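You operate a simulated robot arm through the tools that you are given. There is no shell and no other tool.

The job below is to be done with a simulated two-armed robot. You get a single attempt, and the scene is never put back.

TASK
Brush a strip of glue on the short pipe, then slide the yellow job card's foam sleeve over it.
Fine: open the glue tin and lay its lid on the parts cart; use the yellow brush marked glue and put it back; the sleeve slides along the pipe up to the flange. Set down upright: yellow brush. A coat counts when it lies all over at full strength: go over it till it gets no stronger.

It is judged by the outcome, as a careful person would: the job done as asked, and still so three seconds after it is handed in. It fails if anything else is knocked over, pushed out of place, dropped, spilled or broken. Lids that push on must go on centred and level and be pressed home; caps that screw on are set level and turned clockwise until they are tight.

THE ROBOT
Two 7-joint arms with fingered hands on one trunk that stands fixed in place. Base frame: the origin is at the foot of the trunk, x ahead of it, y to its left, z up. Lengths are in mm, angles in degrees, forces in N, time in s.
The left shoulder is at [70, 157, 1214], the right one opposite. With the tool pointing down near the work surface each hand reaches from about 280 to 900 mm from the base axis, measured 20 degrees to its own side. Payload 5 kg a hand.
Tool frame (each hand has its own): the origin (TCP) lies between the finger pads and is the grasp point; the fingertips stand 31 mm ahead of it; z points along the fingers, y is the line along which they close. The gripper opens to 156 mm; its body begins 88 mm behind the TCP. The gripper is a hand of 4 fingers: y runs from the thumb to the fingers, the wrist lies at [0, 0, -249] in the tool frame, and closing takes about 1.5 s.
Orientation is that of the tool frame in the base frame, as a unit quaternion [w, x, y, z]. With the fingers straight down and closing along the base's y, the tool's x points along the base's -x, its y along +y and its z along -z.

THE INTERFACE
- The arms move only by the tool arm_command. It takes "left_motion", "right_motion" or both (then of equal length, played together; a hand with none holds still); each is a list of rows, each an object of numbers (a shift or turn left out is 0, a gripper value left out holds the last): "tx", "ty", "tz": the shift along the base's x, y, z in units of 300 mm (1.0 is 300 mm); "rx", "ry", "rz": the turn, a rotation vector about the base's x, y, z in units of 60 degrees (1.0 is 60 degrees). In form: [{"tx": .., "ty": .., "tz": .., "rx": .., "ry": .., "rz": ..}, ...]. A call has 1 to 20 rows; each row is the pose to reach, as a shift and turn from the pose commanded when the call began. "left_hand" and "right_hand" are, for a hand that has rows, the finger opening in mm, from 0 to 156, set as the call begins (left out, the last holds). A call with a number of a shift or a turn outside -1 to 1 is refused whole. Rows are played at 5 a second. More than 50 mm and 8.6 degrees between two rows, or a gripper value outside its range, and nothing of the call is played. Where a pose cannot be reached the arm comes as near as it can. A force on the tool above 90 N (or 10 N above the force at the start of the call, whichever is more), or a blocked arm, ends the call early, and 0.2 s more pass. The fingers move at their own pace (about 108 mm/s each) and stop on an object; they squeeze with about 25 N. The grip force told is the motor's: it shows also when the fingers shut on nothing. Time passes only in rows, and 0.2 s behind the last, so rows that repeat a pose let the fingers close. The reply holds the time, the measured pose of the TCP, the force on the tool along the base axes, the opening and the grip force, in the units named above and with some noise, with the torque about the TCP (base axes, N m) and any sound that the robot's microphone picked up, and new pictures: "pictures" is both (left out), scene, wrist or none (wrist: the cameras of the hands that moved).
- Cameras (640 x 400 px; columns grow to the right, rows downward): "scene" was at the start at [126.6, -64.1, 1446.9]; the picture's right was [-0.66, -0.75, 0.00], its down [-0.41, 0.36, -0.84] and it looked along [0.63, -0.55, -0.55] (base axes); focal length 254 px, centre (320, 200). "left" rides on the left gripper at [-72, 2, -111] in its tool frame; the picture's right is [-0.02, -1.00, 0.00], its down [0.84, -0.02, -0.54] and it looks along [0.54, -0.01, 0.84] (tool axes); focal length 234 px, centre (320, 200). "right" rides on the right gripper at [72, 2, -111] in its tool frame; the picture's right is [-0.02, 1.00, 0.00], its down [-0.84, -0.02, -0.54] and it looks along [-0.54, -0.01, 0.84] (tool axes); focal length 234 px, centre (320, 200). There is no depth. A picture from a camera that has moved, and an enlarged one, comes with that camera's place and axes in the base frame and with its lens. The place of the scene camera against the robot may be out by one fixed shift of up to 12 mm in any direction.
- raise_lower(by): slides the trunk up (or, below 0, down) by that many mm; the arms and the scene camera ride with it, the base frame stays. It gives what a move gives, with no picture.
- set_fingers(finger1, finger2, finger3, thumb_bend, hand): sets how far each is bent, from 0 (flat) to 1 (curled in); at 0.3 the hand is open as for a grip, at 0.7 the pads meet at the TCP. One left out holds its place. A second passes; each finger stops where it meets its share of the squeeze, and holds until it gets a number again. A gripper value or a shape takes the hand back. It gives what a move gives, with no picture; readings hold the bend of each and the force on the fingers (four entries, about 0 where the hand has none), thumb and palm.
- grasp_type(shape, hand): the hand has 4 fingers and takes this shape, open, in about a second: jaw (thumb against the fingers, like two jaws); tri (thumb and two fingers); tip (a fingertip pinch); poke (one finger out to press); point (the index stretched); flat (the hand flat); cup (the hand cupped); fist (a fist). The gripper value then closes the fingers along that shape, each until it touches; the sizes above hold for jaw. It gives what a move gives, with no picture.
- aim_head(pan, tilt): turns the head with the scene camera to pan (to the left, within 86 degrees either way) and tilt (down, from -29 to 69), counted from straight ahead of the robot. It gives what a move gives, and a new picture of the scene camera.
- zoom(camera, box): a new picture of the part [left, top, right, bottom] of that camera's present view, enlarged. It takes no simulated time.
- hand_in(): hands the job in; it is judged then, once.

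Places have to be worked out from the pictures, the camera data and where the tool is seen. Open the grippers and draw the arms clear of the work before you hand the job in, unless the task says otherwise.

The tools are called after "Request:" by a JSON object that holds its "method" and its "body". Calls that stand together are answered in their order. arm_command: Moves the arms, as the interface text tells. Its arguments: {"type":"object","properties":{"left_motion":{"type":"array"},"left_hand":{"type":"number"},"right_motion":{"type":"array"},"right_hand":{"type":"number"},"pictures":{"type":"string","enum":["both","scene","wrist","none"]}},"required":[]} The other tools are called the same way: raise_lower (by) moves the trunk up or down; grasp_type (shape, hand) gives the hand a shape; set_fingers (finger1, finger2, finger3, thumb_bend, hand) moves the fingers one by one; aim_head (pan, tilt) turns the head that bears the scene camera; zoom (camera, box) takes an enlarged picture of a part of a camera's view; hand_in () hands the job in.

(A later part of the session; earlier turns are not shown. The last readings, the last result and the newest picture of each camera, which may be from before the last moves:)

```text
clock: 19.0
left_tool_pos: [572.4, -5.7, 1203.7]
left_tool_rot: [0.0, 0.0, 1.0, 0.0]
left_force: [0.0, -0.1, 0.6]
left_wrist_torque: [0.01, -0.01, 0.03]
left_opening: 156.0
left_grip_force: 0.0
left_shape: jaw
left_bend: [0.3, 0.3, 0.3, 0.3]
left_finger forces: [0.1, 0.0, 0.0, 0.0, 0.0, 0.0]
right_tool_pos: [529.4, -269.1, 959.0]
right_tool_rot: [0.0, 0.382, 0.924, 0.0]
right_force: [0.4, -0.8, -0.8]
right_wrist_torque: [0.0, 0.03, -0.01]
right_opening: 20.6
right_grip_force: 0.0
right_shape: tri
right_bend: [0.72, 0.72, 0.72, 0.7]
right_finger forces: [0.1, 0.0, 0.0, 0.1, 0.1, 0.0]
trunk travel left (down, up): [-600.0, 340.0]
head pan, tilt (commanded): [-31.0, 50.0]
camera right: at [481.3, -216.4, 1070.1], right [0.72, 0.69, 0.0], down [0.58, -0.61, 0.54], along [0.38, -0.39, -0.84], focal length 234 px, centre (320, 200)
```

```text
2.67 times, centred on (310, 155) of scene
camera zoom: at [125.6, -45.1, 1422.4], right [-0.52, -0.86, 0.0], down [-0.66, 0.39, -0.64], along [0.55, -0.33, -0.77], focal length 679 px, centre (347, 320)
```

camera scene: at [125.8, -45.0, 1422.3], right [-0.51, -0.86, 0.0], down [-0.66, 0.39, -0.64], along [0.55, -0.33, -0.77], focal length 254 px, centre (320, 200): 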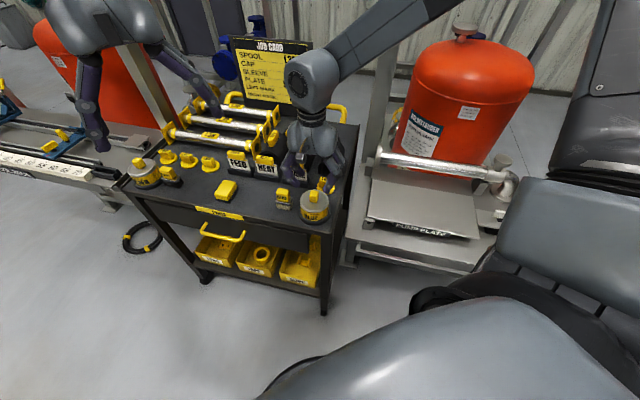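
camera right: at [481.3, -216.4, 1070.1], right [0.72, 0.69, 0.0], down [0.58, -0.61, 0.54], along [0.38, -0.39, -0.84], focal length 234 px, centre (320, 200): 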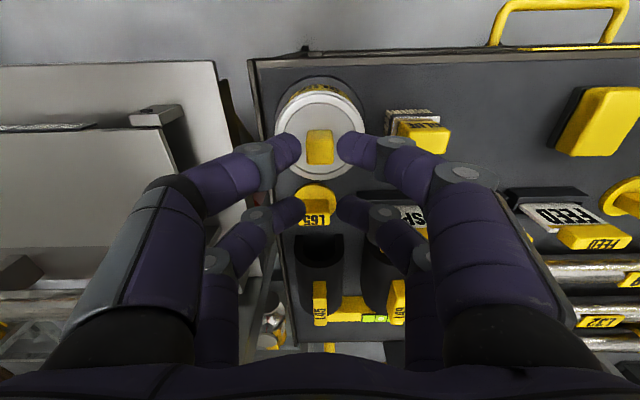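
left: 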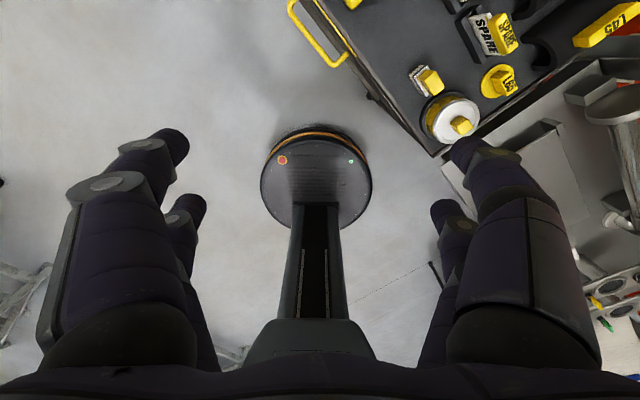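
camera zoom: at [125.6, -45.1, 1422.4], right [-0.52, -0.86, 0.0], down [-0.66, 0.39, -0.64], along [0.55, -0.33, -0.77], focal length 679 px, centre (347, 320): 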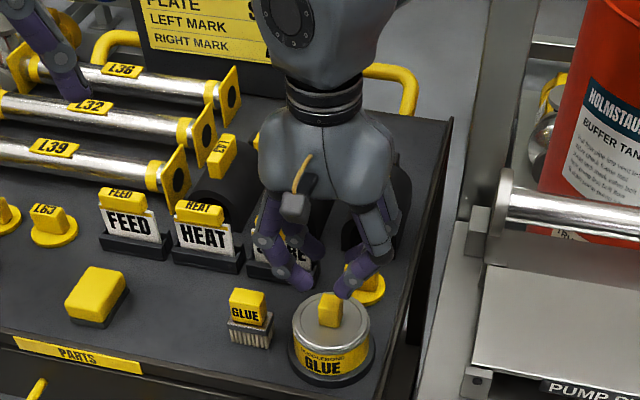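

The shapes close alike. I'll set the handle a bit off-centre in the tool (about 12 mm toward one finger pair) so the fingers surely meet it, and descend to TCP z ≈ 888 with the fingers open at 60 mm.

Request:
{"method": "grasp_type", "body": {"hand": "right", "shape": "jaw"}}

Request:
{"method": "arm_command", "body": {"right_motion": [{"tx": 0.013, "ty": -0.012, "tz": 0.0}, {"tx": 0.027, "ty": -0.023, "tz": 0.0}, {"tx": 0.04, "ty": -0.035, "tz": 0.0}, {"tx": 0.04, "ty": -0.035, "tz": 0.0}, {"tx": 0.04, "ty": -0.035, "tz": -0.05}, {"tx": 0.04, "ty": -0.035, "tz": -0.1}, {"tx": 0.04, "ty": -0.035, "tz": -0.15}, {"tx": 0.04, "ty": -0.035, "tz": -0.2}, {"tx": 0.04, "ty": -0.035, "tz": -0.235}, {"tx": 0.04, "ty": -0.035, "tz": -0.235}], "right_hand": 60, "pictures": "both"}}

Request:
{"method": "zoom", "body": {"camera": "right", "box": [240, 100, 400, 230]}}

Request:
{"method": "zoom", "body": {"camera": "scene", "box": [250, 80, 370, 230]}}

```text
clock: 19.9
left_tool_pos: [571.7, -6.4, 1202.8]
left_tool_rot: [0.001, 0.0, 1.0, 0.0]
left_force: [0.2, -0.3, -0.6]
left_wrist_torque: [-0.03, 0.0, 0.0]
left_opening: 155.8
left_grip_force: 0.1
left_shape: jaw
left_bend: [0.3, 0.3, 0.3, 0.3]
left_finger forces: [0.0, 0.0, 0.0, 0.0, 0.0, 0.0]
right_tool_pos: [529.6, -268.9, 959.0]
right_tool_rot: [0.0, 0.382, 0.924, 0.0]
right_force: [-0.9, 0.0, 0.1]
right_wrist_torque: [0.01, 0.04, 0.02]
right_opening: 155.8
right_grip_force: 0.2
right_shape: jaw
right_bend: [0.3, 0.3, 0.3, 0.3]
right_finger forces: [0.0, 0.0, 0.0, 0.1, 0.0, 0.1]
trunk travel left (down, up): [-600.0, 340.0]
head pan, tilt (commanded): [-31.0, 50.0]
```

```text
clock: 22.1
left_tool_pos: [573.3, -5.3, 1202.5]
left_tool_rot: [0.001, 0.0, 1.0, 0.001]
left_force: [-0.6, -0.4, 0.2]
left_wrist_torque: [-0.02, -0.03, -0.03]
left_opening: 155.8
left_grip_force: 0.1
left_shape: jaw
left_bend: [0.3, 0.3, 0.3, 0.3]
left_finger forces: [0.1, 0.0, 0.0, 0.1, 0.0, 0.0]
right_tool_pos: [539.9, -275.4, 890.8]
right_tool_rot: [0.0, 0.383, 0.924, 0.001]
right_force: [0.0, -0.1, 2.3]
right_wrist_torque: [0.0, 0.02, 0.02]
right_opening: 60.3
right_grip_force: 0.0
right_shape: jaw
right_bend: [0.73, 0.73, 0.73, 0.7]
right_finger forces: [1.1, 0.0, 0.0, 0.0, 2.0, 0.0]
trunk travel left (down, up): [-600.0, 340.0]
head pan, tilt (commanded): [-31.0, 50.0]
camera scene: at [125.3, -45.0, 1422.4], right [-0.52, -0.86, 0.0], down [-0.66, 0.39, -0.64], along [0.55, -0.33, -0.77], focal length 254 px, centre (320, 200)
camera right: at [491.1, -223.6, 1001.7], right [0.72, 0.69, 0.0], down [0.58, -0.61, 0.55], along [0.38, -0.39, -0.84], focal length 234 px, centre (320, 200)
```

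scene: 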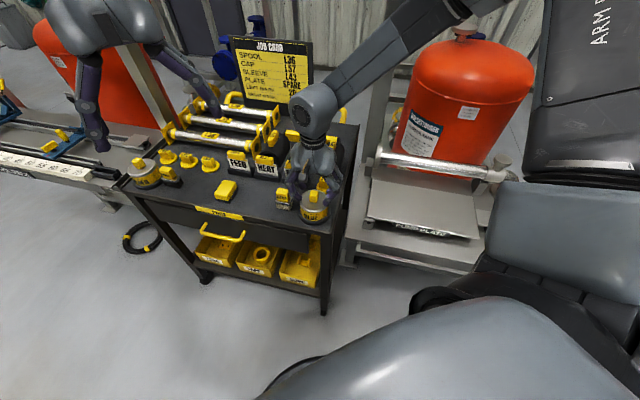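
right: 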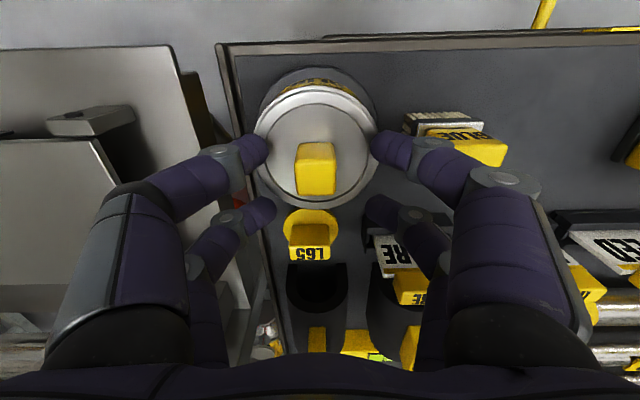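

```text
3.08 times, centred on (320, 165) of right
camera zoom: at [491.1, -223.6, 1001.7], right [0.72, 0.69, 0.0], down [0.58, -0.61, 0.55], along [0.38, -0.39, -0.84], focal length 720 px, centre (320, 308)
```

zoom: 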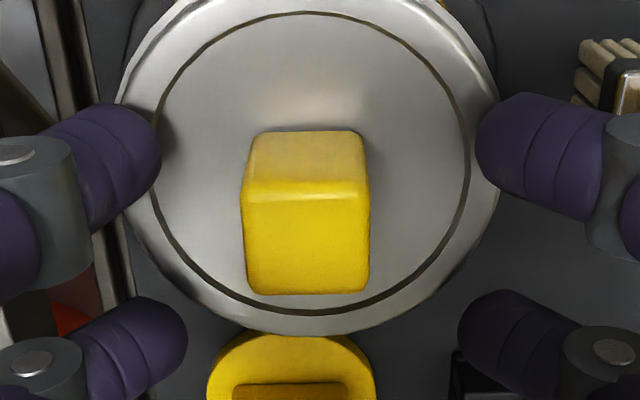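

```text
2.67 times, centred on (310, 155) of scene
camera zoom: at [125.3, -45.0, 1422.4], right [-0.52, -0.86, 0.0], down [-0.66, 0.39, -0.64], along [0.55, -0.33, -0.77], focal length 679 px, centre (347, 320)
```

zoom: 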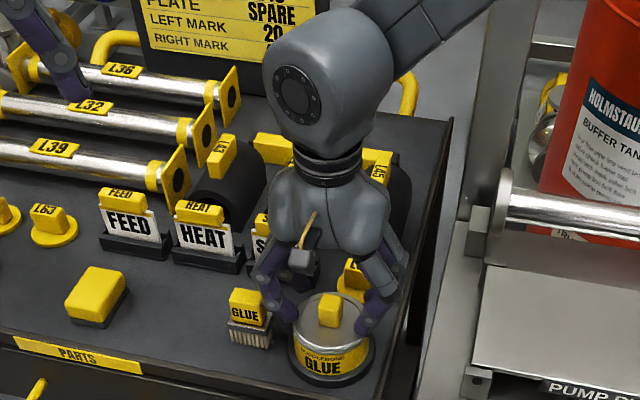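

A 2 N touch shows the fingertips are just on the lid rim, so the lid is near z 860 and the handle top near 888. I'll raise 3 mm, shift 4 mm so a finger pair covers the handle better, and close.

Request:
{"method": "arm_command", "body": {"right_motion": [{"tx": 0.0, "ty": 0.0, "tz": 0.015}, {"tx": 0.01, "ty": -0.01, "tz": 0.015}, {"tx": 0.01, "ty": -0.01, "tz": 0.015}], "pictures": "none"}}

Request:
{"method": "arm_command", "body": {"right_motion": [{"tz": 0.0}, {"tz": 0.0}, {"tz": 0.0}, {"tz": 0.0}, {"tz": 0.0}, {"tz": 0.0}], "right_hand": 8, "pictures": "wrist"}}

Request:
{"method": "zoom", "body": {"camera": "right", "box": [240, 100, 400, 230]}}

```text
clock: 22.9
left_tool_pos: [573.1, -5.6, 1202.6]
left_tool_rot: [0.0, 0.0, 1.0, 0.001]
left_force: [0.3, 0.2, 0.8]
left_wrist_torque: [0.01, -0.01, 0.0]
left_opening: 156.0
left_grip_force: 0.0
left_shape: jaw
left_bend: [0.3, 0.3, 0.3, 0.3]
left_finger forces: [0.0, 0.0, 0.1, 0.0, 0.0, 0.1]
right_tool_pos: [543.2, -279.0, 894.7]
right_tool_rot: [0.0, 0.382, 0.924, 0.0]
right_force: [0.2, 0.8, 0.2]
right_wrist_torque: [0.01, -0.03, 0.01]
right_opening: 60.2
right_grip_force: 0.1
right_shape: jaw
right_bend: [0.73, 0.73, 0.73, 0.7]
right_finger forces: [0.0, 0.1, 0.0, 0.1, 0.0, 0.0]
trunk travel left (down, up): [-600.0, 340.0]
head pan, tilt (commanded): [-31.0, 50.0]
```

```text
clock: 24.3
left_tool_pos: [572.1, -6.1, 1201.0]
left_tool_rot: [-0.001, -0.001, 1.0, 0.0]
left_force: [0.0, -0.5, -0.4]
left_wrist_torque: [0.0, -0.05, -0.05]
left_opening: 156.1
left_grip_force: 0.0
left_shape: jaw
left_bend: [0.3, 0.3, 0.3, 0.3]
left_finger forces: [0.0, 0.0, 0.0, 0.1, 0.0, 0.0]
right_tool_pos: [542.9, -279.9, 896.0]
right_tool_rot: [0.0, 0.383, 0.924, 0.0]
right_force: [-0.4, 0.0, -0.9]
right_wrist_torque: [-0.04, -0.01, 0.01]
right_opening: 7.9
right_grip_force: 25.0
right_shape: jaw
right_bend: [0.72, 0.7, 0.7, 0.7]
right_finger forces: [22.5, 0.0, 0.1, 0.1, 22.4, 0.1]
trunk travel left (down, up): [-600.0, 340.0]
head pan, tilt (commanded): [-31.0, 50.0]
heard: snap
camera right: at [494.8, -227.5, 1006.6], right [0.72, 0.69, 0.0], down [0.58, -0.61, 0.54], along [0.38, -0.39, -0.84], focal length 234 px, centre (320, 200)
```

right: 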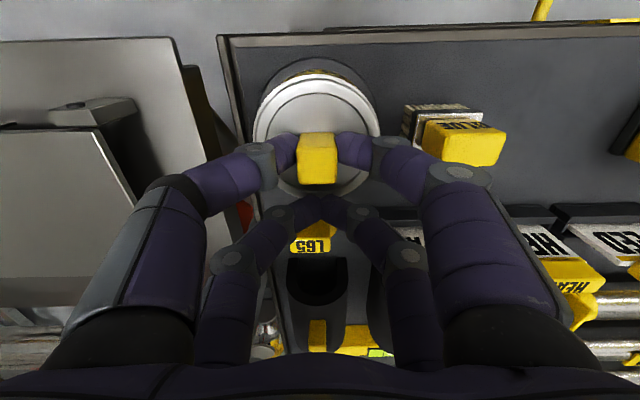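

```text
3.08 times, centred on (320, 165) of right
camera zoom: at [494.8, -227.5, 1006.6], right [0.72, 0.69, 0.0], down [0.58, -0.61, 0.54], along [0.38, -0.39, -0.84], focal length 720 px, centre (320, 308)
```

zoom: 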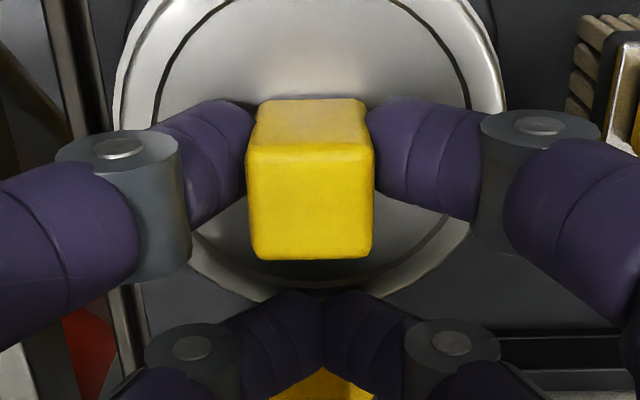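

The fingers grip the handle with 22 N a side, and a "snap" was heard, perhaps the lid popping loose. I'll lift slowly and check.

Request:
{"method": "arm_command", "body": {"right_motion": [{"tz": 0.01}, {"tz": 0.02}, {"tz": 0.03}, {"tz": 0.04}, {"tz": 0.06}, {"tz": 0.08}, {"tz": 0.1}, {"tz": 0.1}], "pictures": "both"}}

Request:
{"method": "zoom", "body": {"camera": "scene", "box": [250, 80, 370, 230]}}

Request:
{"method": "zoom", "body": {"camera": "right", "box": [220, 60, 420, 230]}}

```text
clock: 26.1
left_tool_pos: [571.6, -6.4, 1202.2]
left_tool_rot: [0.0, 0.0, 1.0, 0.0]
left_force: [0.2, -0.7, -0.1]
left_wrist_torque: [0.02, -0.02, 0.02]
left_opening: 155.9
left_grip_force: 0.1
left_shape: jaw
left_bend: [0.3, 0.3, 0.3, 0.3]
left_finger forces: [0.0, 0.1, 0.0, 0.1, 0.1, 0.0]
right_tool_pos: [544.0, -278.9, 923.5]
right_tool_rot: [0.0, 0.382, 0.924, 0.001]
right_force: [0.5, 0.1, 0.0]
right_wrist_torque: [0.02, 0.01, 0.02]
right_opening: 8.1
right_grip_force: 24.4
right_shape: jaw
right_bend: [0.72, 0.7, 0.7, 0.7]
right_finger forces: [22.5, 0.1, 0.0, 0.0, 22.6, 0.0]
trunk travel left (down, up): [-600.0, 340.0]
head pan, tilt (commanded): [-31.0, 50.0]
camera scene: at [125.7, -45.2, 1422.3], right [-0.52, -0.86, 0.0], down [-0.66, 0.39, -0.64], along [0.55, -0.33, -0.77], focal length 254 px, centre (320, 200)
camera right: at [495.1, -227.5, 1034.1], right [0.72, 0.69, 0.0], down [0.58, -0.61, 0.54], along [0.38, -0.39, -0.84], focal length 234 px, centre (320, 200)
```

scene: 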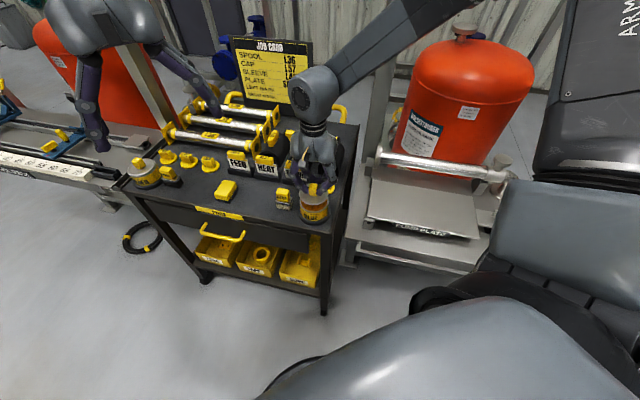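
right: 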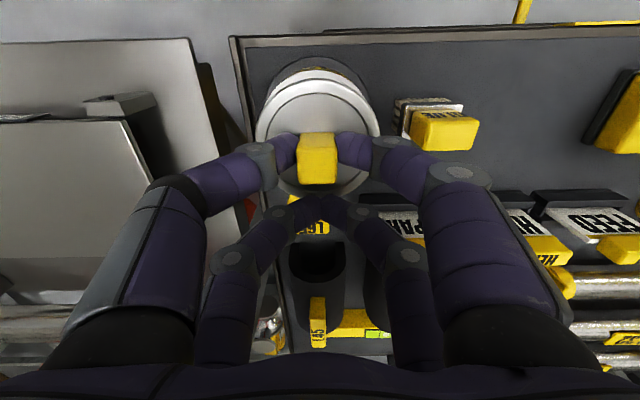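

```text
2.67 times, centred on (310, 155) of scene
camera zoom: at [125.7, -45.2, 1422.3], right [-0.52, -0.86, 0.0], down [-0.66, 0.39, -0.64], along [0.55, -0.33, -0.77], focal length 679 px, centre (347, 320)
```

zoom: 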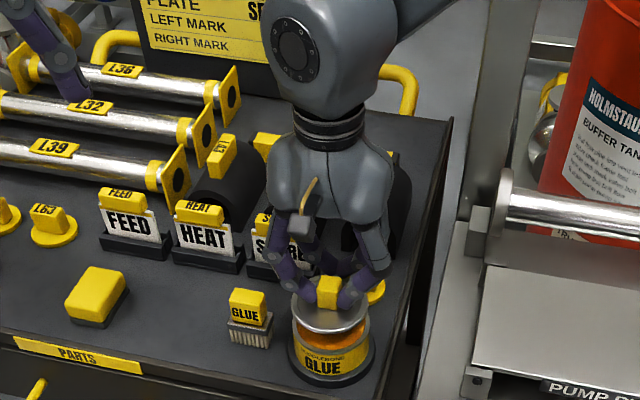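

```text
2.35 times, centred on (320, 145) of right
camera zoom: at [495.1, -227.5, 1034.1], right [0.72, 0.69, 0.0], down [0.58, -0.61, 0.54], along [0.38, -0.39, -0.84], focal length 551 px, centre (320, 329)
```

zoom: 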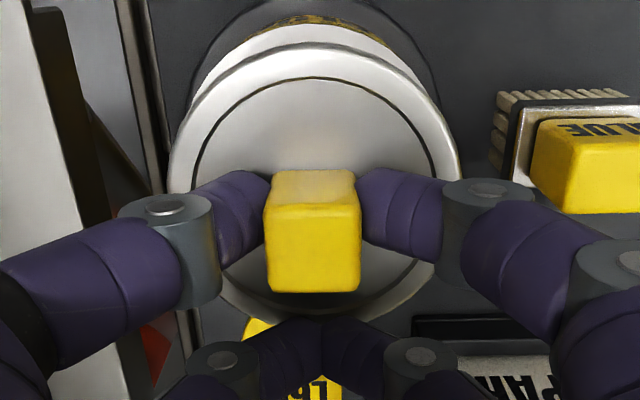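

The lid is off, with orange glue showing in the tin. I'll raise it further and at the same time draw the left arm off to the left, out of the right arm's way. The free cart space for the lid is between the brush and the sponge.

Request:
{"method": "arm_command", "body": {"right_motion": [{"tz": 0.03}, {"tz": 0.06}, {"tz": 0.09}, {"tz": 0.12}, {"tz": 0.15}, {"tz": 0.18}, {"tz": 0.2}, {"tz": 0.2}, {"tz": 0.2}], "left_motion": [{"tx": -0.04, "ty": 0.11}, {"tx": -0.08, "ty": 0.22}, {"tx": -0.12, "ty": 0.33}, {"tx": -0.16, "ty": 0.44}, {"tx": -0.2, "ty": 0.55}, {"tx": -0.24, "ty": 0.66}, {"tx": -0.28, "ty": 0.77}, {"tx": -0.32, "ty": 0.88}, {"tx": -0.35, "ty": 0.95}], "pictures": "both"}}

```text
clock: 28.1
left_tool_pos: [466.3, 278.8, 1203.5]
left_tool_rot: [0.0, 0.0, 1.0, 0.0]
left_force: [-0.3, -0.6, 0.2]
left_wrist_torque: [-0.02, -0.02, -0.01]
left_opening: 155.7
left_grip_force: 0.0
left_shape: jaw
left_bend: [0.3, 0.3, 0.3, 0.3]
left_finger forces: [0.1, 0.0, 0.1, 0.0, 0.1, 0.0]
right_tool_pos: [543.0, -278.9, 983.1]
right_tool_rot: [0.001, 0.382, 0.924, -0.001]
right_force: [0.5, 0.6, -0.2]
right_wrist_torque: [0.0, 0.0, 0.01]
right_opening: 8.1
right_grip_force: 25.5
right_shape: jaw
right_bend: [0.72, 0.7, 0.7, 0.7]
right_finger forces: [22.5, 0.1, 0.0, 0.0, 22.5, 0.0]
trunk travel left (down, up): [-600.0, 340.0]
head pan, tilt (commanded): [-31.0, 50.0]
camera scene: at [124.4, -44.1, 1422.5], right [-0.52, -0.86, 0.0], down [-0.66, 0.39, -0.64], along [0.55, -0.33, -0.77], focal length 254 px, centre (320, 200)
camera right: at [493.7, -226.8, 1094.9], right [0.72, 0.69, 0.0], down [0.58, -0.61, 0.55], along [0.38, -0.4, -0.84], focal length 234 px, centre (320, 200)
camera left: at [539.5, 281.1, 1313.3], right [0.02, -1.0, 0.0], down [-0.84, -0.02, 0.54], along [-0.54, -0.01, -0.84], focal length 234 px, centre (320, 200)
```

scene: 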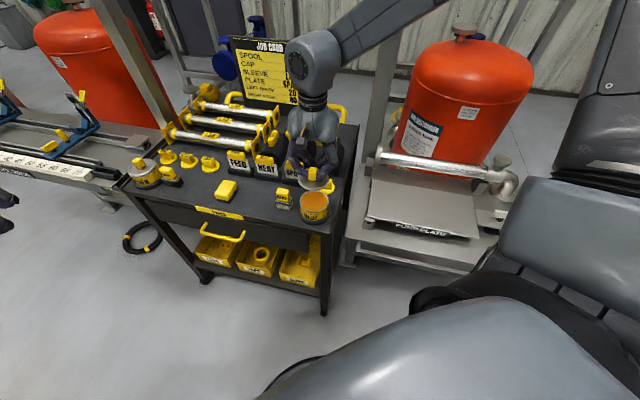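
right: 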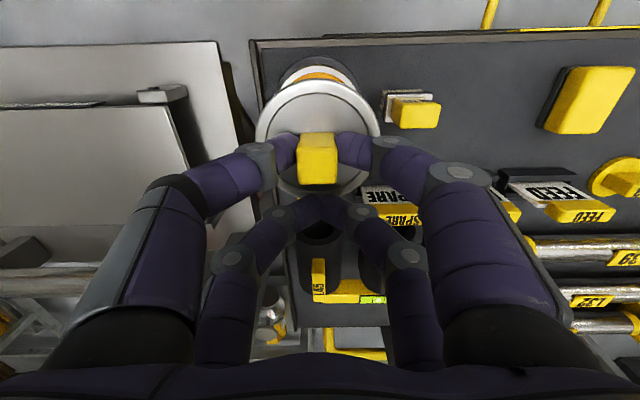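
left: 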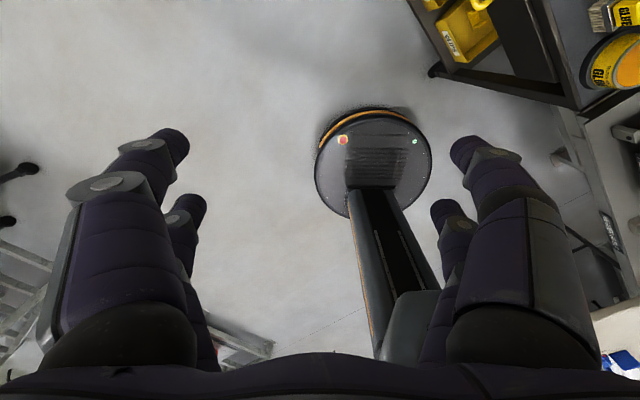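

The gap between brush and sponge spans about 140 mm, centred near [674,-133]. I'll carry the lid level over to it at this height and look before lowering.

Request:
{"method": "arm_command", "body": {"right_motion": [{"tx": 0.06, "ty": 0.058}, {"tx": 0.13, "ty": 0.125}, {"tx": 0.2, "ty": 0.193}, {"tx": 0.27, "ty": 0.26}, {"tx": 0.34, "ty": 0.327}, {"tx": 0.41, "ty": 0.395}, {"tx": 0.473, "ty": 0.455}, {"tx": 0.473, "ty": 0.455}, {"tx": 0.473, "ty": 0.455}], "pictures": "both"}}

Request:
{"method": "zoom", "body": {"camera": "scene", "box": [160, 90, 360, 250]}}

```text
clock: 30.1
left_tool_pos: [466.9, 277.5, 1202.1]
left_tool_rot: [-0.001, -0.001, 1.0, 0.0]
left_force: [0.7, -0.6, -0.1]
left_wrist_torque: [0.0, 0.0, 0.02]
left_opening: 155.9
left_grip_force: 0.0
left_shape: jaw
left_bend: [0.3, 0.3, 0.3, 0.3]
left_finger forces: [0.0, 0.1, 0.1, 0.1, 0.0, 0.0]
right_tool_pos: [686.5, -144.6, 984.1]
right_tool_rot: [0.001, 0.383, 0.924, 0.0]
right_force: [0.3, -0.2, 0.2]
right_wrist_torque: [0.04, 0.01, -0.03]
right_opening: 8.0
right_grip_force: 25.0
right_shape: jaw
right_bend: [0.72, 0.7, 0.7, 0.7]
right_finger forces: [22.4, 0.0, 0.2, 0.0, 22.5, 0.0]
right hand out of reach, approached as far as the arm can: row 7
trunk travel left (down, up): [-600.0, 340.0]
head pan, tilt (commanded): [-31.0, 50.0]
camera scene: at [126.0, -44.7, 1422.3], right [-0.52, -0.86, 0.0], down [-0.66, 0.39, -0.64], along [0.55, -0.33, -0.77], focal length 254 px, centre (320, 200)
camera right: at [637.6, -93.3, 1094.5], right [0.72, 0.69, 0.0], down [0.58, -0.61, 0.54], along [0.38, -0.39, -0.84], focal length 234 px, centre (320, 200)
```

scene: 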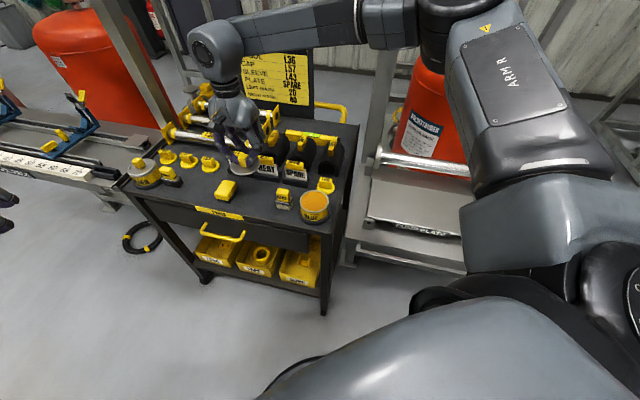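
right: 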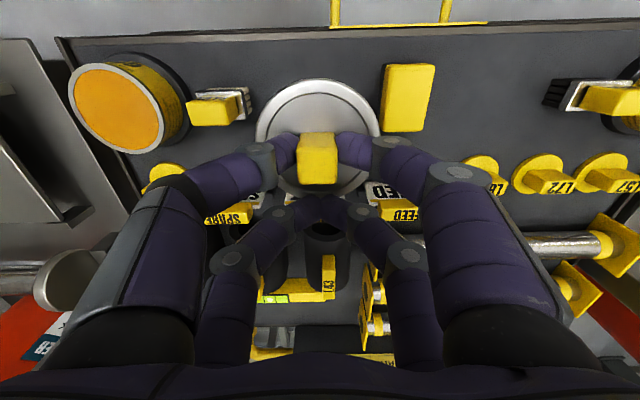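

```text
2.50 times, centred on (260, 170) of scene
camera zoom: at [126.0, -44.7, 1422.3], right [-0.52, -0.86, 0.0], down [-0.66, 0.39, -0.64], along [0.55, -0.33, -0.77], focal length 636 px, centre (470, 275)
```

zoom: 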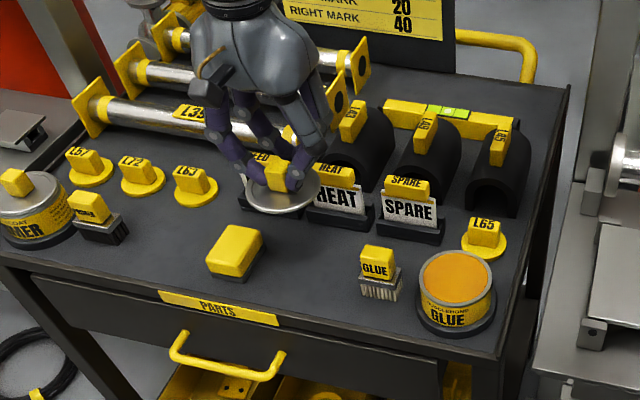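

The lid hovers over the free spot, with about 30 mm of margin each side, but the arm is near its reach. I'll lower the trunk 100 mm to bring the lid down and gain reach.

Request:
{"method": "raise_lower", "body": {"by": -100}}

Request:
{"method": "aim_head", "body": {"pan": -28, "tilt": 45}}

Request:
{"method": "zoom", "body": {"camera": "right", "box": [160, 40, 460, 240]}}

```text
clock: 31.4
left_tool_pos: [465.9, 278.0, 1103.4]
left_tool_rot: [0.0, 0.0, 1.0, 0.0]
left_force: [-0.7, 0.9, -0.2]
left_wrist_torque: [-0.02, 0.0, 0.0]
left_opening: 156.2
left_grip_force: 0.1
left_shape: jaw
left_bend: [0.3, 0.3, 0.3, 0.3]
left_finger forces: [0.0, 0.0, 0.0, 0.0, 0.0, 0.0]
right_tool_pos: [686.0, -145.6, 883.8]
right_tool_rot: [-0.001, 0.382, 0.924, 0.001]
right_force: [0.3, -0.9, -0.6]
right_wrist_torque: [0.0, -0.02, -0.02]
right_opening: 7.8
right_grip_force: 25.1
right_shape: jaw
right_bend: [0.72, 0.7, 0.7, 0.7]
right_finger forces: [22.5, 0.0, 0.0, 0.0, 22.6, 0.0]
trunk travel left (down, up): [-500.0, 440.0]
head pan, tilt (commanded): [-31.0, 50.0]
```

```text
clock: 32.0
left_tool_pos: [467.3, 277.0, 1103.1]
left_tool_rot: [-0.001, 0.0, 1.0, 0.0]
left_force: [0.4, 0.1, -0.4]
left_wrist_torque: [-0.02, -0.03, 0.02]
left_opening: 156.1
left_grip_force: 0.1
left_shape: jaw
left_bend: [0.3, 0.3, 0.3, 0.3]
left_finger forces: [0.0, 0.0, 0.0, 0.0, 0.1, 0.1]
right_tool_pos: [685.5, -144.3, 882.9]
right_tool_rot: [0.0, 0.383, 0.924, 0.0]
right_force: [-0.1, 0.2, -0.6]
right_wrist_torque: [-0.02, 0.02, -0.01]
right_opening: 7.9
right_grip_force: 25.1
right_shape: jaw
right_bend: [0.72, 0.7, 0.7, 0.7]
right_finger forces: [22.5, 0.0, 0.0, 0.0, 22.6, 0.1]
trunk travel left (down, up): [-500.0, 440.0]
head pan, tilt (commanded): [-28.0, 45.0]
camera scene: at [131.4, -43.4, 1329.2], right [-0.47, -0.88, 0.0], down [-0.62, 0.33, -0.71], along [0.62, -0.33, -0.71], focal length 254 px, centre (320, 200)
```

scene: 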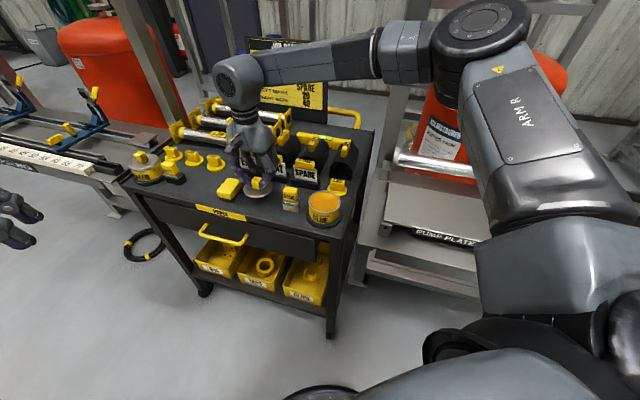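

```text
2.00 times, centred on (310, 140) of right
camera zoom: at [637.1, -93.4, 994.7], right [0.72, 0.69, 0.0], down [0.58, -0.61, 0.54], along [0.38, -0.39, -0.84], focal length 468 px, centre (340, 320)
```

zoom: 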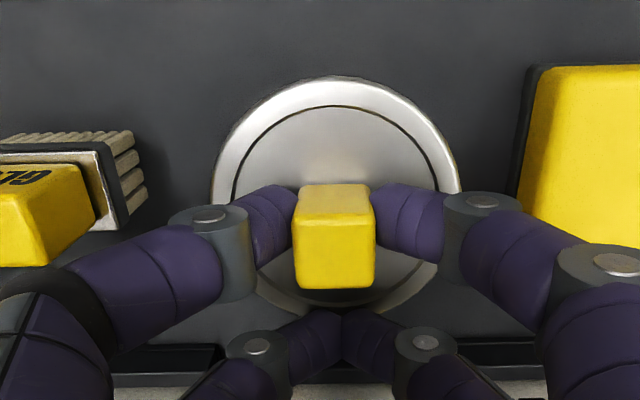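

Clear all round. I'll lower the lid in small steps and watch the force.

Request:
{"method": "arm_command", "body": {"right_motion": [{"tz": -0.02}, {"tz": -0.04}, {"tz": -0.06}, {"tz": -0.08}, {"tz": -0.1}, {"tz": -0.1}], "pictures": "wrist"}}

Request:
{"method": "zoom", "body": {"camera": "scene", "box": [190, 120, 310, 220]}}

```text
clock: 33.5
left_tool_pos: [465.8, 276.9, 1103.3]
left_tool_rot: [-0.001, 0.0, 1.0, 0.0]
left_force: [0.1, -1.1, 0.5]
left_wrist_torque: [0.01, -0.02, 0.0]
left_opening: 155.9
left_grip_force: 0.1
left_shape: jaw
left_bend: [0.3, 0.3, 0.3, 0.3]
left_finger forces: [0.0, 0.0, 0.0, 0.0, 0.1, 0.1]
right_tool_pos: [682.4, -151.0, 855.4]
right_tool_rot: [0.002, 0.382, 0.924, 0.002]
right_force: [0.0, 0.4, 0.2]
right_wrist_torque: [-0.02, 0.02, 0.02]
right_opening: 8.0
right_grip_force: 25.0
right_shape: jaw
right_bend: [0.72, 0.7, 0.7, 0.7]
right_finger forces: [22.5, 0.1, 0.1, 0.1, 22.6, 0.1]
right hand out of reach, approached as far as the arm can: row 3, 4, 5, 6
trunk travel left (down, up): [-500.0, 440.0]
head pan, tilt (commanded): [-28.0, 45.0]
camera right: at [632.2, -98.1, 966.5], right [0.72, 0.69, 0.0], down [0.58, -0.61, 0.54], along [0.38, -0.39, -0.84], focal length 234 px, centre (320, 200)
```

right: 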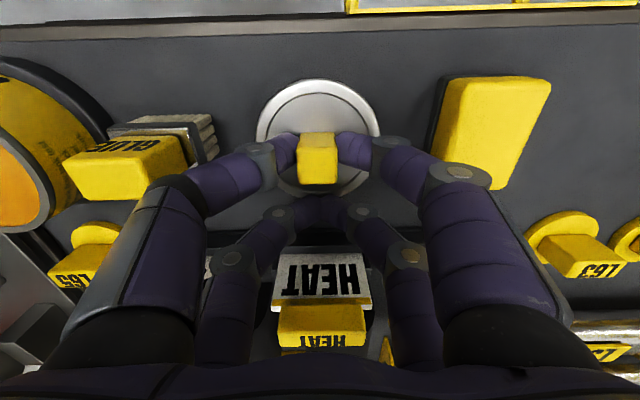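

```text
4.00 times, centred on (250, 170) of scene
camera zoom: at [131.3, -43.4, 1329.3], right [-0.47, -0.88, 0.0], down [-0.62, 0.33, -0.71], along [0.62, -0.33, -0.71], focal length 1018 px, centre (600, 320)
```

zoom: 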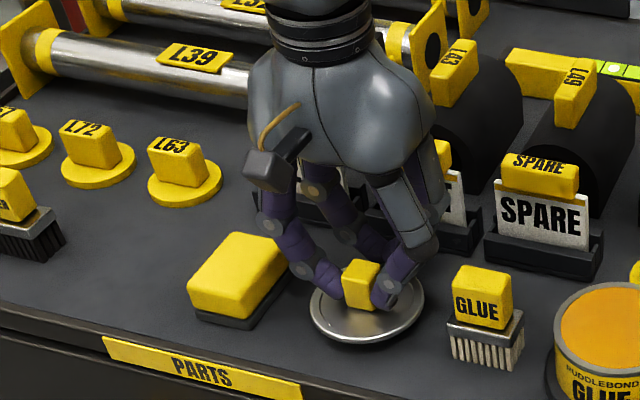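

The lid is just above the cart top and clear of the sponge and brush. I'll use small trunk moves for the last millimetres, since the arm is at its reach.

Request:
{"method": "raise_lower", "body": {"by": -5}}

Request:
{"method": "zoom", "body": {"camera": "scene", "box": [190, 120, 310, 220]}}

```text
clock: 34.0
left_tool_pos: [466.0, 277.9, 1098.2]
left_tool_rot: [0.001, 0.0, 1.0, 0.0]
left_force: [-0.1, 0.0, -0.7]
left_wrist_torque: [-0.01, 0.02, 0.02]
left_opening: 155.7
left_grip_force: 0.1
left_shape: jaw
left_bend: [0.3, 0.3, 0.3, 0.3]
left_finger forces: [0.1, 0.0, 0.1, 0.0, 0.0, 0.0]
right_tool_pos: [682.3, -149.2, 850.7]
right_tool_rot: [0.0, 0.383, 0.924, 0.001]
right_force: [-0.2, -0.3, 0.1]
right_wrist_torque: [0.01, -0.02, 0.0]
right_opening: 7.7
right_grip_force: 25.5
right_shape: jaw
right_bend: [0.72, 0.7, 0.7, 0.7]
right_finger forces: [22.6, 0.1, 0.0, 0.1, 22.5, 0.0]
trunk travel left (down, up): [-495.0, 445.0]
head pan, tilt (commanded): [-28.0, 45.0]
```

```text
4.00 times, centred on (250, 170) of scene
camera zoom: at [131.4, -43.4, 1324.2], right [-0.47, -0.88, 0.0], down [-0.62, 0.33, -0.71], along [0.62, -0.33, -0.71], focal length 1018 px, centre (600, 320)
```

zoom: 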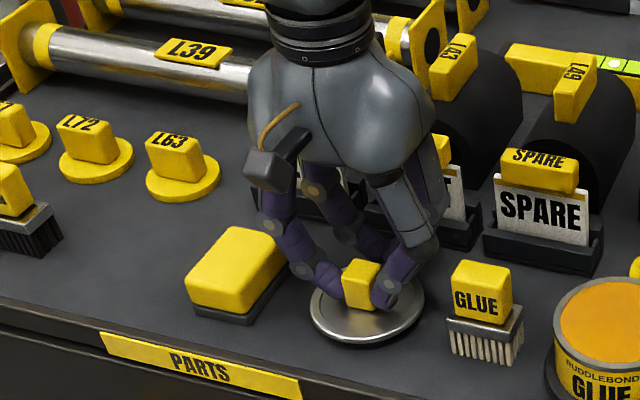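

Request:
{"method": "raise_lower", "body": {"by": -4}}

Request:
{"method": "raise_lower", "body": {"by": -3}}

```text
clock: 34.5
left_tool_pos: [466.1, 278.1, 1093.7]
left_tool_rot: [0.0, -0.001, 1.0, 0.0]
left_force: [0.8, -0.3, 0.5]
left_wrist_torque: [-0.03, -0.02, 0.0]
left_opening: 155.8
left_grip_force: 0.0
left_shape: jaw
left_bend: [0.3, 0.3, 0.3, 0.3]
left_finger forces: [0.0, 0.0, 0.0, 0.0, 0.0, 0.1]
right_tool_pos: [680.1, -149.6, 846.3]
right_tool_rot: [0.0, 0.382, 0.924, 0.001]
right_force: [-0.4, 0.3, 0.0]
right_wrist_torque: [0.03, 0.03, 0.0]
right_opening: 8.0
right_grip_force: 25.0
right_shape: jaw
right_bend: [0.72, 0.7, 0.7, 0.7]
right_finger forces: [22.5, 0.0, 0.0, 0.1, 22.5, 0.0]
trunk travel left (down, up): [-491.0, 449.0]
head pan, tilt (commanded): [-28.0, 45.0]
```

```text
clock: 35.0
left_tool_pos: [466.4, 277.6, 1091.8]
left_tool_rot: [0.0, 0.0, 1.0, 0.0]
left_force: [0.1, 0.4, -0.2]
left_wrist_torque: [0.02, 0.0, -0.01]
left_opening: 156.2
left_grip_force: 0.1
left_shape: jaw
left_bend: [0.3, 0.3, 0.3, 0.3]
left_finger forces: [0.0, 0.0, 0.1, 0.1, 0.1, 0.0]
right_tool_pos: [681.2, -149.0, 843.8]
right_tool_rot: [0.001, 0.382, 0.924, 0.002]
right_force: [1.0, 0.6, -1.2]
right_wrist_torque: [0.01, 0.0, 0.02]
right_opening: 7.8
right_grip_force: 24.7
right_shape: jaw
right_bend: [0.72, 0.7, 0.7, 0.7]
right_finger forces: [22.5, 0.1, 0.1, 0.1, 22.4, 0.0]
trunk travel left (down, up): [-488.0, 452.0]
head pan, tilt (commanded): [-28.0, 45.0]
```

No contact yet; I continue in small steps.

Request:
{"method": "raise_lower", "body": {"by": -3}}

Request:
{"method": "zoom", "body": {"camera": "scene", "box": [230, 160, 290, 210]}}

```text
clock: 35.6
left_tool_pos: [466.1, 278.7, 1088.5]
left_tool_rot: [0.0, 0.0, 1.0, -0.001]
left_force: [0.0, 0.2, 0.2]
left_wrist_torque: [-0.01, 0.04, -0.01]
left_opening: 155.9
left_grip_force: 0.0
left_shape: jaw
left_bend: [0.3, 0.3, 0.3, 0.3]
left_finger forces: [0.0, 0.1, 0.1, 0.1, 0.0, 0.0]
right_tool_pos: [681.0, -150.6, 840.1]
right_tool_rot: [0.001, 0.382, 0.924, 0.002]
right_force: [0.2, -0.6, -1.3]
right_wrist_torque: [0.0, 0.0, 0.0]
right_opening: 7.8
right_grip_force: 24.5
right_shape: jaw
right_bend: [0.72, 0.7, 0.7, 0.7]
right_finger forces: [22.5, 0.0, 0.0, 0.0, 22.6, 0.0]
trunk travel left (down, up): [-485.0, 455.0]
head pan, tilt (commanded): [-28.0, 45.0]
```

```text
8.00 times, centred on (260, 185) of scene
camera zoom: at [131.3, -43.4, 1314.3], right [-0.47, -0.88, 0.0], down [-0.62, 0.33, -0.71], along [0.62, -0.33, -0.71], focal length 2036 px, centre (800, 320)
```

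zoom: 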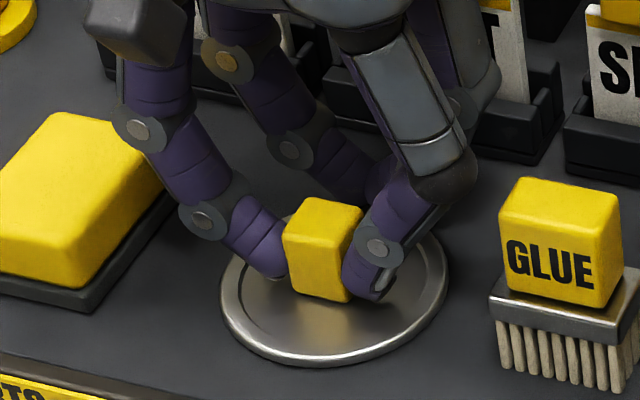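

The lid is very near the surface now. A few more small steps.

Request:
{"method": "raise_lower", "body": {"by": -2}}

Request:
{"method": "raise_lower", "body": {"by": -2}}

```text
clock: 36.1
left_tool_pos: [466.2, 276.7, 1086.6]
left_tool_rot: [-0.001, 0.0, 1.0, 0.0]
left_force: [-0.7, -0.4, -1.2]
left_wrist_torque: [-0.02, 0.0, 0.02]
left_opening: 156.0
left_grip_force: 0.0
left_shape: jaw
left_bend: [0.3, 0.3, 0.3, 0.3]
left_finger forces: [0.1, 0.1, 0.1, 0.1, 0.1, 0.0]
right_tool_pos: [680.5, -150.1, 840.0]
right_tool_rot: [0.001, 0.384, 0.923, 0.003]
right_force: [-0.5, -0.3, 3.1]
right_wrist_torque: [0.0, 0.09, -0.02]
right_opening: 7.9
right_grip_force: 25.7
right_shape: jaw
right_bend: [0.72, 0.7, 0.7, 0.7]
right_finger forces: [23.4, 0.0, 0.0, 0.0, 23.8, 0.0]
trunk travel left (down, up): [-483.0, 457.0]
head pan, tilt (commanded): [-28.0, 45.0]
```

```text
clock: 36.6
left_tool_pos: [465.8, 278.1, 1084.7]
left_tool_rot: [0.002, 0.001, 1.0, 0.001]
left_force: [-0.2, 0.5, 0.2]
left_wrist_torque: [0.01, -0.01, 0.0]
left_opening: 156.0
left_grip_force: 0.1
left_shape: jaw
left_bend: [0.3, 0.3, 0.3, 0.3]
left_finger forces: [0.1, 0.0, 0.0, 0.1, 0.0, 0.0]
right_tool_pos: [681.7, -148.1, 838.7]
right_tool_rot: [0.002, 0.383, 0.924, 0.003]
right_force: [-0.5, -1.8, 12.8]
right_wrist_torque: [0.02, 0.12, 0.02]
right_opening: 8.2
right_grip_force: 25.0
right_shape: jaw
right_bend: [0.72, 0.7, 0.7, 0.7]
right_finger forces: [24.9, 0.0, 0.0, 0.0, 26.2, 0.0]
trunk travel left (down, up): [-481.0, 459.0]
head pan, tilt (commanded): [-28.0, 45.0]
```

Contact: 13 N upward, so the lid rests on the cart. I'll open the fingers a little to release it.

Request:
{"method": "arm_command", "body": {"right_motion": [{"tz": 0.0}, {"tz": 0.0}, {"tz": 0.0}, {"tz": 0.0}], "right_hand": 50, "pictures": "wrist"}}

Request:
{"method": "zoom", "body": {"camera": "scene", "box": [230, 160, 290, 210]}}

```text
clock: 37.6
left_tool_pos: [465.6, 278.4, 1083.2]
left_tool_rot: [0.0, -0.001, 1.0, 0.0]
left_force: [0.6, 0.0, 0.4]
left_wrist_torque: [-0.04, 0.0, -0.01]
left_opening: 155.9
left_grip_force: 0.0
left_shape: jaw
left_bend: [0.3, 0.3, 0.3, 0.3]
left_finger forces: [0.0, 0.1, 0.0, 0.0, 0.1, 0.0]
right_tool_pos: [682.2, -149.0, 837.5]
right_tool_rot: [0.0, 0.382, 0.924, 0.002]
right_force: [0.3, 0.5, 5.7]
right_wrist_torque: [0.05, 0.14, -0.02]
right_opening: 48.4
right_grip_force: 0.0
right_shape: jaw
right_bend: [0.74, 0.74, 0.74, 0.71]
right_finger forces: [2.3, 0.0, 0.0, 0.0, 3.1, 0.1]
trunk travel left (down, up): [-481.0, 459.0]
head pan, tilt (commanded): [-28.0, 45.0]
camera right: at [631.7, -97.8, 947.8], right [0.72, 0.69, 0.0], down [0.58, -0.61, 0.55], along [0.38, -0.39, -0.84], focal length 234 px, centre (320, 200)
```

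right: 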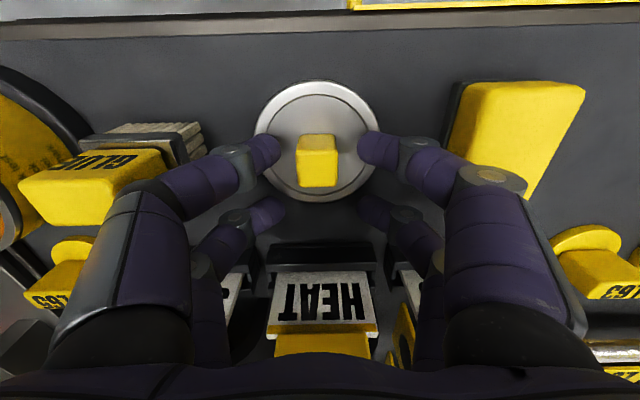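

```text
8.00 times, centred on (260, 185) of scene
camera zoom: at [130.7, -43.2, 1310.3], right [-0.47, -0.88, 0.0], down [-0.62, 0.33, -0.71], along [0.62, -0.33, -0.71], focal length 2036 px, centre (800, 320)
```

zoom: 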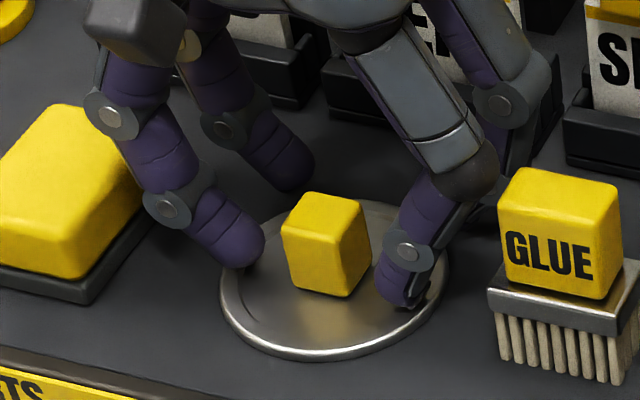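

The lid lies flat and free. I'll rise straight up with the trunk.

Request:
{"method": "raise_lower", "body": {"by": 100}}

Request:
{"method": "zoom", "body": {"camera": "right", "box": [0, 0, 640, 400]}}

Request:
{"method": "zoom", "body": {"camera": "scene", "box": [120, 110, 400, 260]}}

```text
clock: 38.9
left_tool_pos: [466.8, 277.8, 1183.4]
left_tool_rot: [0.0, 0.0, 1.0, 0.001]
left_force: [0.3, 0.4, 0.8]
left_wrist_torque: [-0.03, 0.0, -0.03]
left_opening: 156.0
left_grip_force: 0.1
left_shape: jaw
left_bend: [0.3, 0.3, 0.3, 0.3]
left_finger forces: [0.0, 0.0, 0.1, 0.0, 0.0, 0.1]
right_tool_pos: [680.5, -149.6, 936.5]
right_tool_rot: [0.001, 0.382, 0.924, 0.002]
right_force: [-0.3, -0.6, 0.6]
right_wrist_torque: [0.0, -0.01, -0.01]
right_opening: 49.7
right_grip_force: 0.1
right_shape: jaw
right_bend: [0.74, 0.74, 0.74, 0.7]
right_finger forces: [0.0, 0.0, 0.0, 0.1, 0.0, 0.0]
trunk travel left (down, up): [-581.0, 359.0]
head pan, tilt (commanded): [-28.0, 45.0]
```

```text
1.00 times, centred on (320, 200) of right (not enlarged: the box is as wide or as high as the picture)
camera zoom: at [632.5, -98.1, 1047.2], right [0.72, 0.69, 0.0], down [0.58, -0.61, 0.54], along [0.38, -0.39, -0.84], focal length 234 px, centre (320, 200)
```

zoom: 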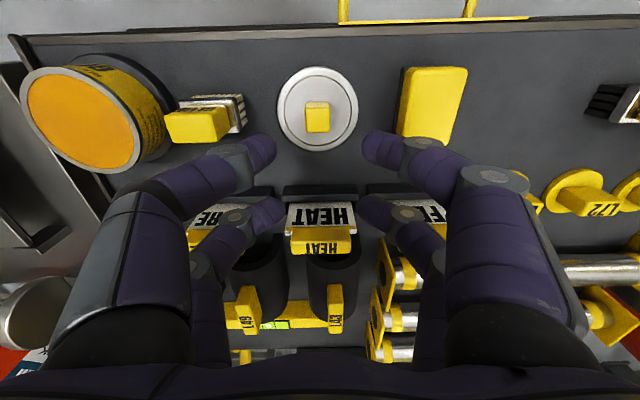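

```text
2.29 times, centred on (260, 185) of scene
camera zoom: at [131.7, -43.4, 1410.2], right [-0.47, -0.88, 0.0], down [-0.62, 0.33, -0.71], along [0.62, -0.33, -0.71], focal length 582 px, centre (457, 234)
```

zoom: 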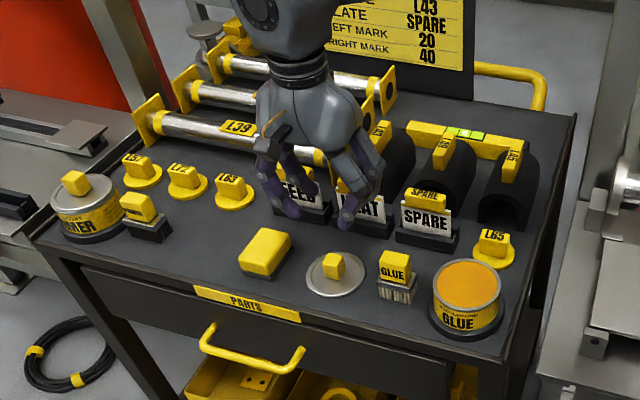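

The lid lies between sponge and brush. Next I back up, rising and turning the hand to +45° so the fingers close across the brush's thin side.

Request:
{"method": "arm_command", "body": {"right_motion": [{"tz": 0.08}, {"tx": -0.02, "ty": -0.01, "tz": 0.16, "rz": 0.1}, {"tx": -0.04, "ty": -0.03, "tz": 0.2, "rz": 0.2}, {"tx": -0.07, "ty": -0.05, "tz": 0.2, "rz": 0.32}, {"tx": -0.1, "ty": -0.07, "tz": 0.2, "rz": 0.44}, {"tx": -0.13, "ty": -0.09, "tz": 0.2, "rz": 0.56}, {"tx": -0.16, "ty": -0.11, "tz": 0.2, "rz": 0.66}, {"tx": -0.2, "ty": -0.13, "tz": 0.2, "rz": 0.75}, {"tx": -0.2, "ty": -0.13, "tz": 0.2, "rz": 0.75}], "pictures": "none"}}

Request:
{"method": "arm_command", "body": {"right_motion": [{"tx": -0.01, "ty": -0.01, "tz": 0.0, "rz": 0.1}, {"tx": -0.02, "ty": -0.02, "tz": 0.0, "rz": 0.2}, {"tx": -0.03, "ty": -0.03, "tz": 0.0, "rz": 0.3}, {"tx": -0.04, "ty": -0.03, "tz": 0.0, "rz": 0.4}, {"tx": -0.05, "ty": -0.03, "tz": 0.0, "rz": 0.5}, {"tx": -0.05, "ty": -0.03, "tz": -0.03, "rz": 0.6}, {"tx": -0.05, "ty": -0.03, "tz": -0.06, "rz": 0.7}, {"tx": -0.05, "ty": -0.03, "tz": -0.1, "rz": 0.75}, {"tx": -0.05, "ty": -0.03, "tz": -0.1, "rz": 0.75}], "pictures": "both"}}

```text
clock: 40.9
left_tool_pos: [467.3, 278.3, 1184.2]
left_tool_rot: [0.0, 0.0, 1.0, 0.0]
left_force: [-0.1, -1.1, 0.7]
left_wrist_torque: [-0.04, 0.0, 0.0]
left_opening: 156.0
left_grip_force: 0.1
left_shape: jaw
left_bend: [0.3, 0.3, 0.3, 0.3]
left_finger forces: [0.1, 0.0, 0.0, 0.0, 0.1, 0.1]
right_tool_pos: [621.7, -190.2, 997.5]
right_tool_rot: [0.0, -0.001, 1.0, 0.002]
right_force: [0.5, 0.2, 0.5]
right_wrist_torque: [0.01, 0.02, -0.01]
right_opening: 49.9
right_grip_force: 0.1
right_shape: jaw
right_bend: [0.74, 0.74, 0.74, 0.7]
right_finger forces: [0.1, 0.0, 0.0, 0.0, 0.0, 0.1]
trunk travel left (down, up): [-581.0, 359.0]
head pan, tilt (commanded): [-28.0, 45.0]
```

```text
clock: 42.9
left_tool_pos: [465.7, 277.3, 1184.5]
left_tool_rot: [0.0, 0.001, 1.0, -0.001]
left_force: [-0.2, 0.0, 0.6]
left_wrist_torque: [0.02, -0.01, -0.01]
left_opening: 155.7
left_grip_force: 0.0
left_shape: jaw
left_bend: [0.3, 0.3, 0.3, 0.3]
left_finger forces: [0.1, 0.1, 0.0, 0.1, 0.0, 0.0]
right_tool_pos: [605.2, -196.4, 967.1]
right_tool_rot: [-0.001, -0.383, 0.924, 0.002]
right_force: [-0.1, -0.1, -0.4]
right_wrist_torque: [0.02, -0.01, 0.02]
right_opening: 49.7
right_grip_force: 0.0
right_shape: jaw
right_bend: [0.74, 0.74, 0.74, 0.7]
right_finger forces: [0.1, 0.0, 0.1, 0.0, 0.0, 0.1]
trunk travel left (down, up): [-581.0, 359.0]
head pan, tilt (commanded): [-28.0, 45.0]
camera scene: at [131.2, -43.4, 1410.3], right [-0.47, -0.88, 0.0], down [-0.62, 0.33, -0.71], along [0.62, -0.33, -0.71], focal length 254 px, centre (320, 200)
camera right: at [554.6, -247.6, 1078.2], right [-0.69, 0.72, 0.0], down [0.61, 0.58, 0.55], along [0.39, 0.38, -0.84], focal length 234 px, centre (320, 200)
```

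scene: 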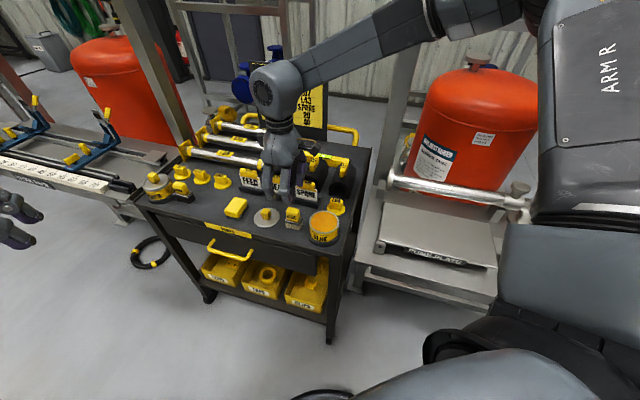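
right: 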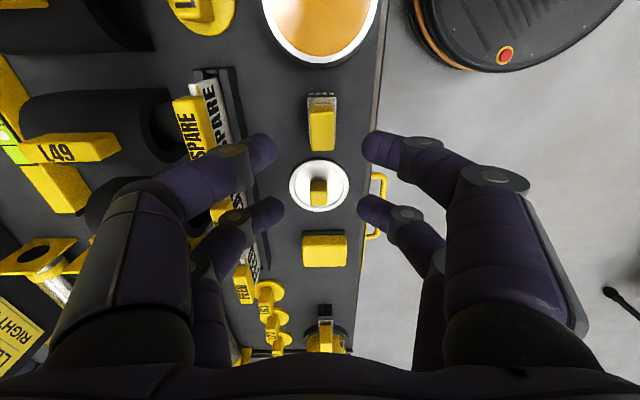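

I'll zoom on the brush for its position and size.

Request:
{"method": "zoom", "body": {"camera": "right", "box": [260, 70, 390, 160]}}

Request:
{"method": "zoom", "body": {"camera": "scene", "box": [240, 150, 360, 250]}}

```text
4.44 times, centred on (325, 115) of right
camera zoom: at [554.6, -247.6, 1078.2], right [-0.69, 0.72, 0.0], down [0.61, 0.58, 0.55], along [0.39, 0.38, -0.84], focal length 1041 px, centre (298, 578)
```

zoom: 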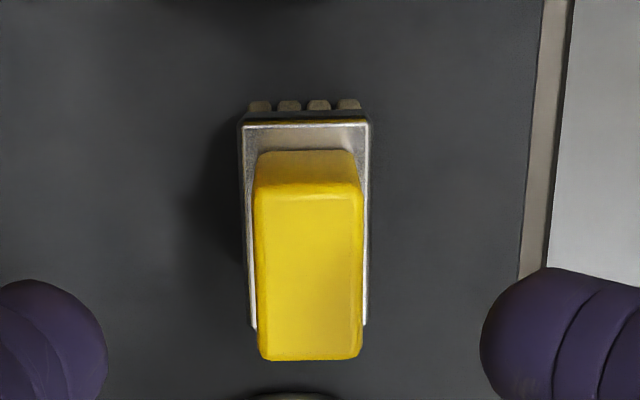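

```text
4.00 times, centred on (300, 200) of scene
camera zoom: at [131.2, -43.4, 1410.3], right [-0.47, -0.88, 0.0], down [-0.62, 0.33, -0.71], along [0.62, -0.33, -0.71], focal length 1018 px, centre (400, 200)
```

zoom: 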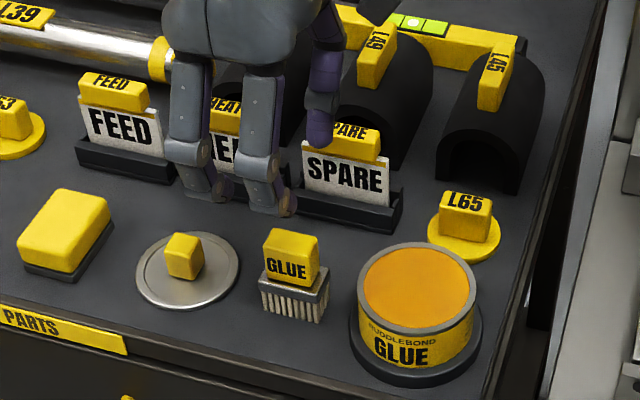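

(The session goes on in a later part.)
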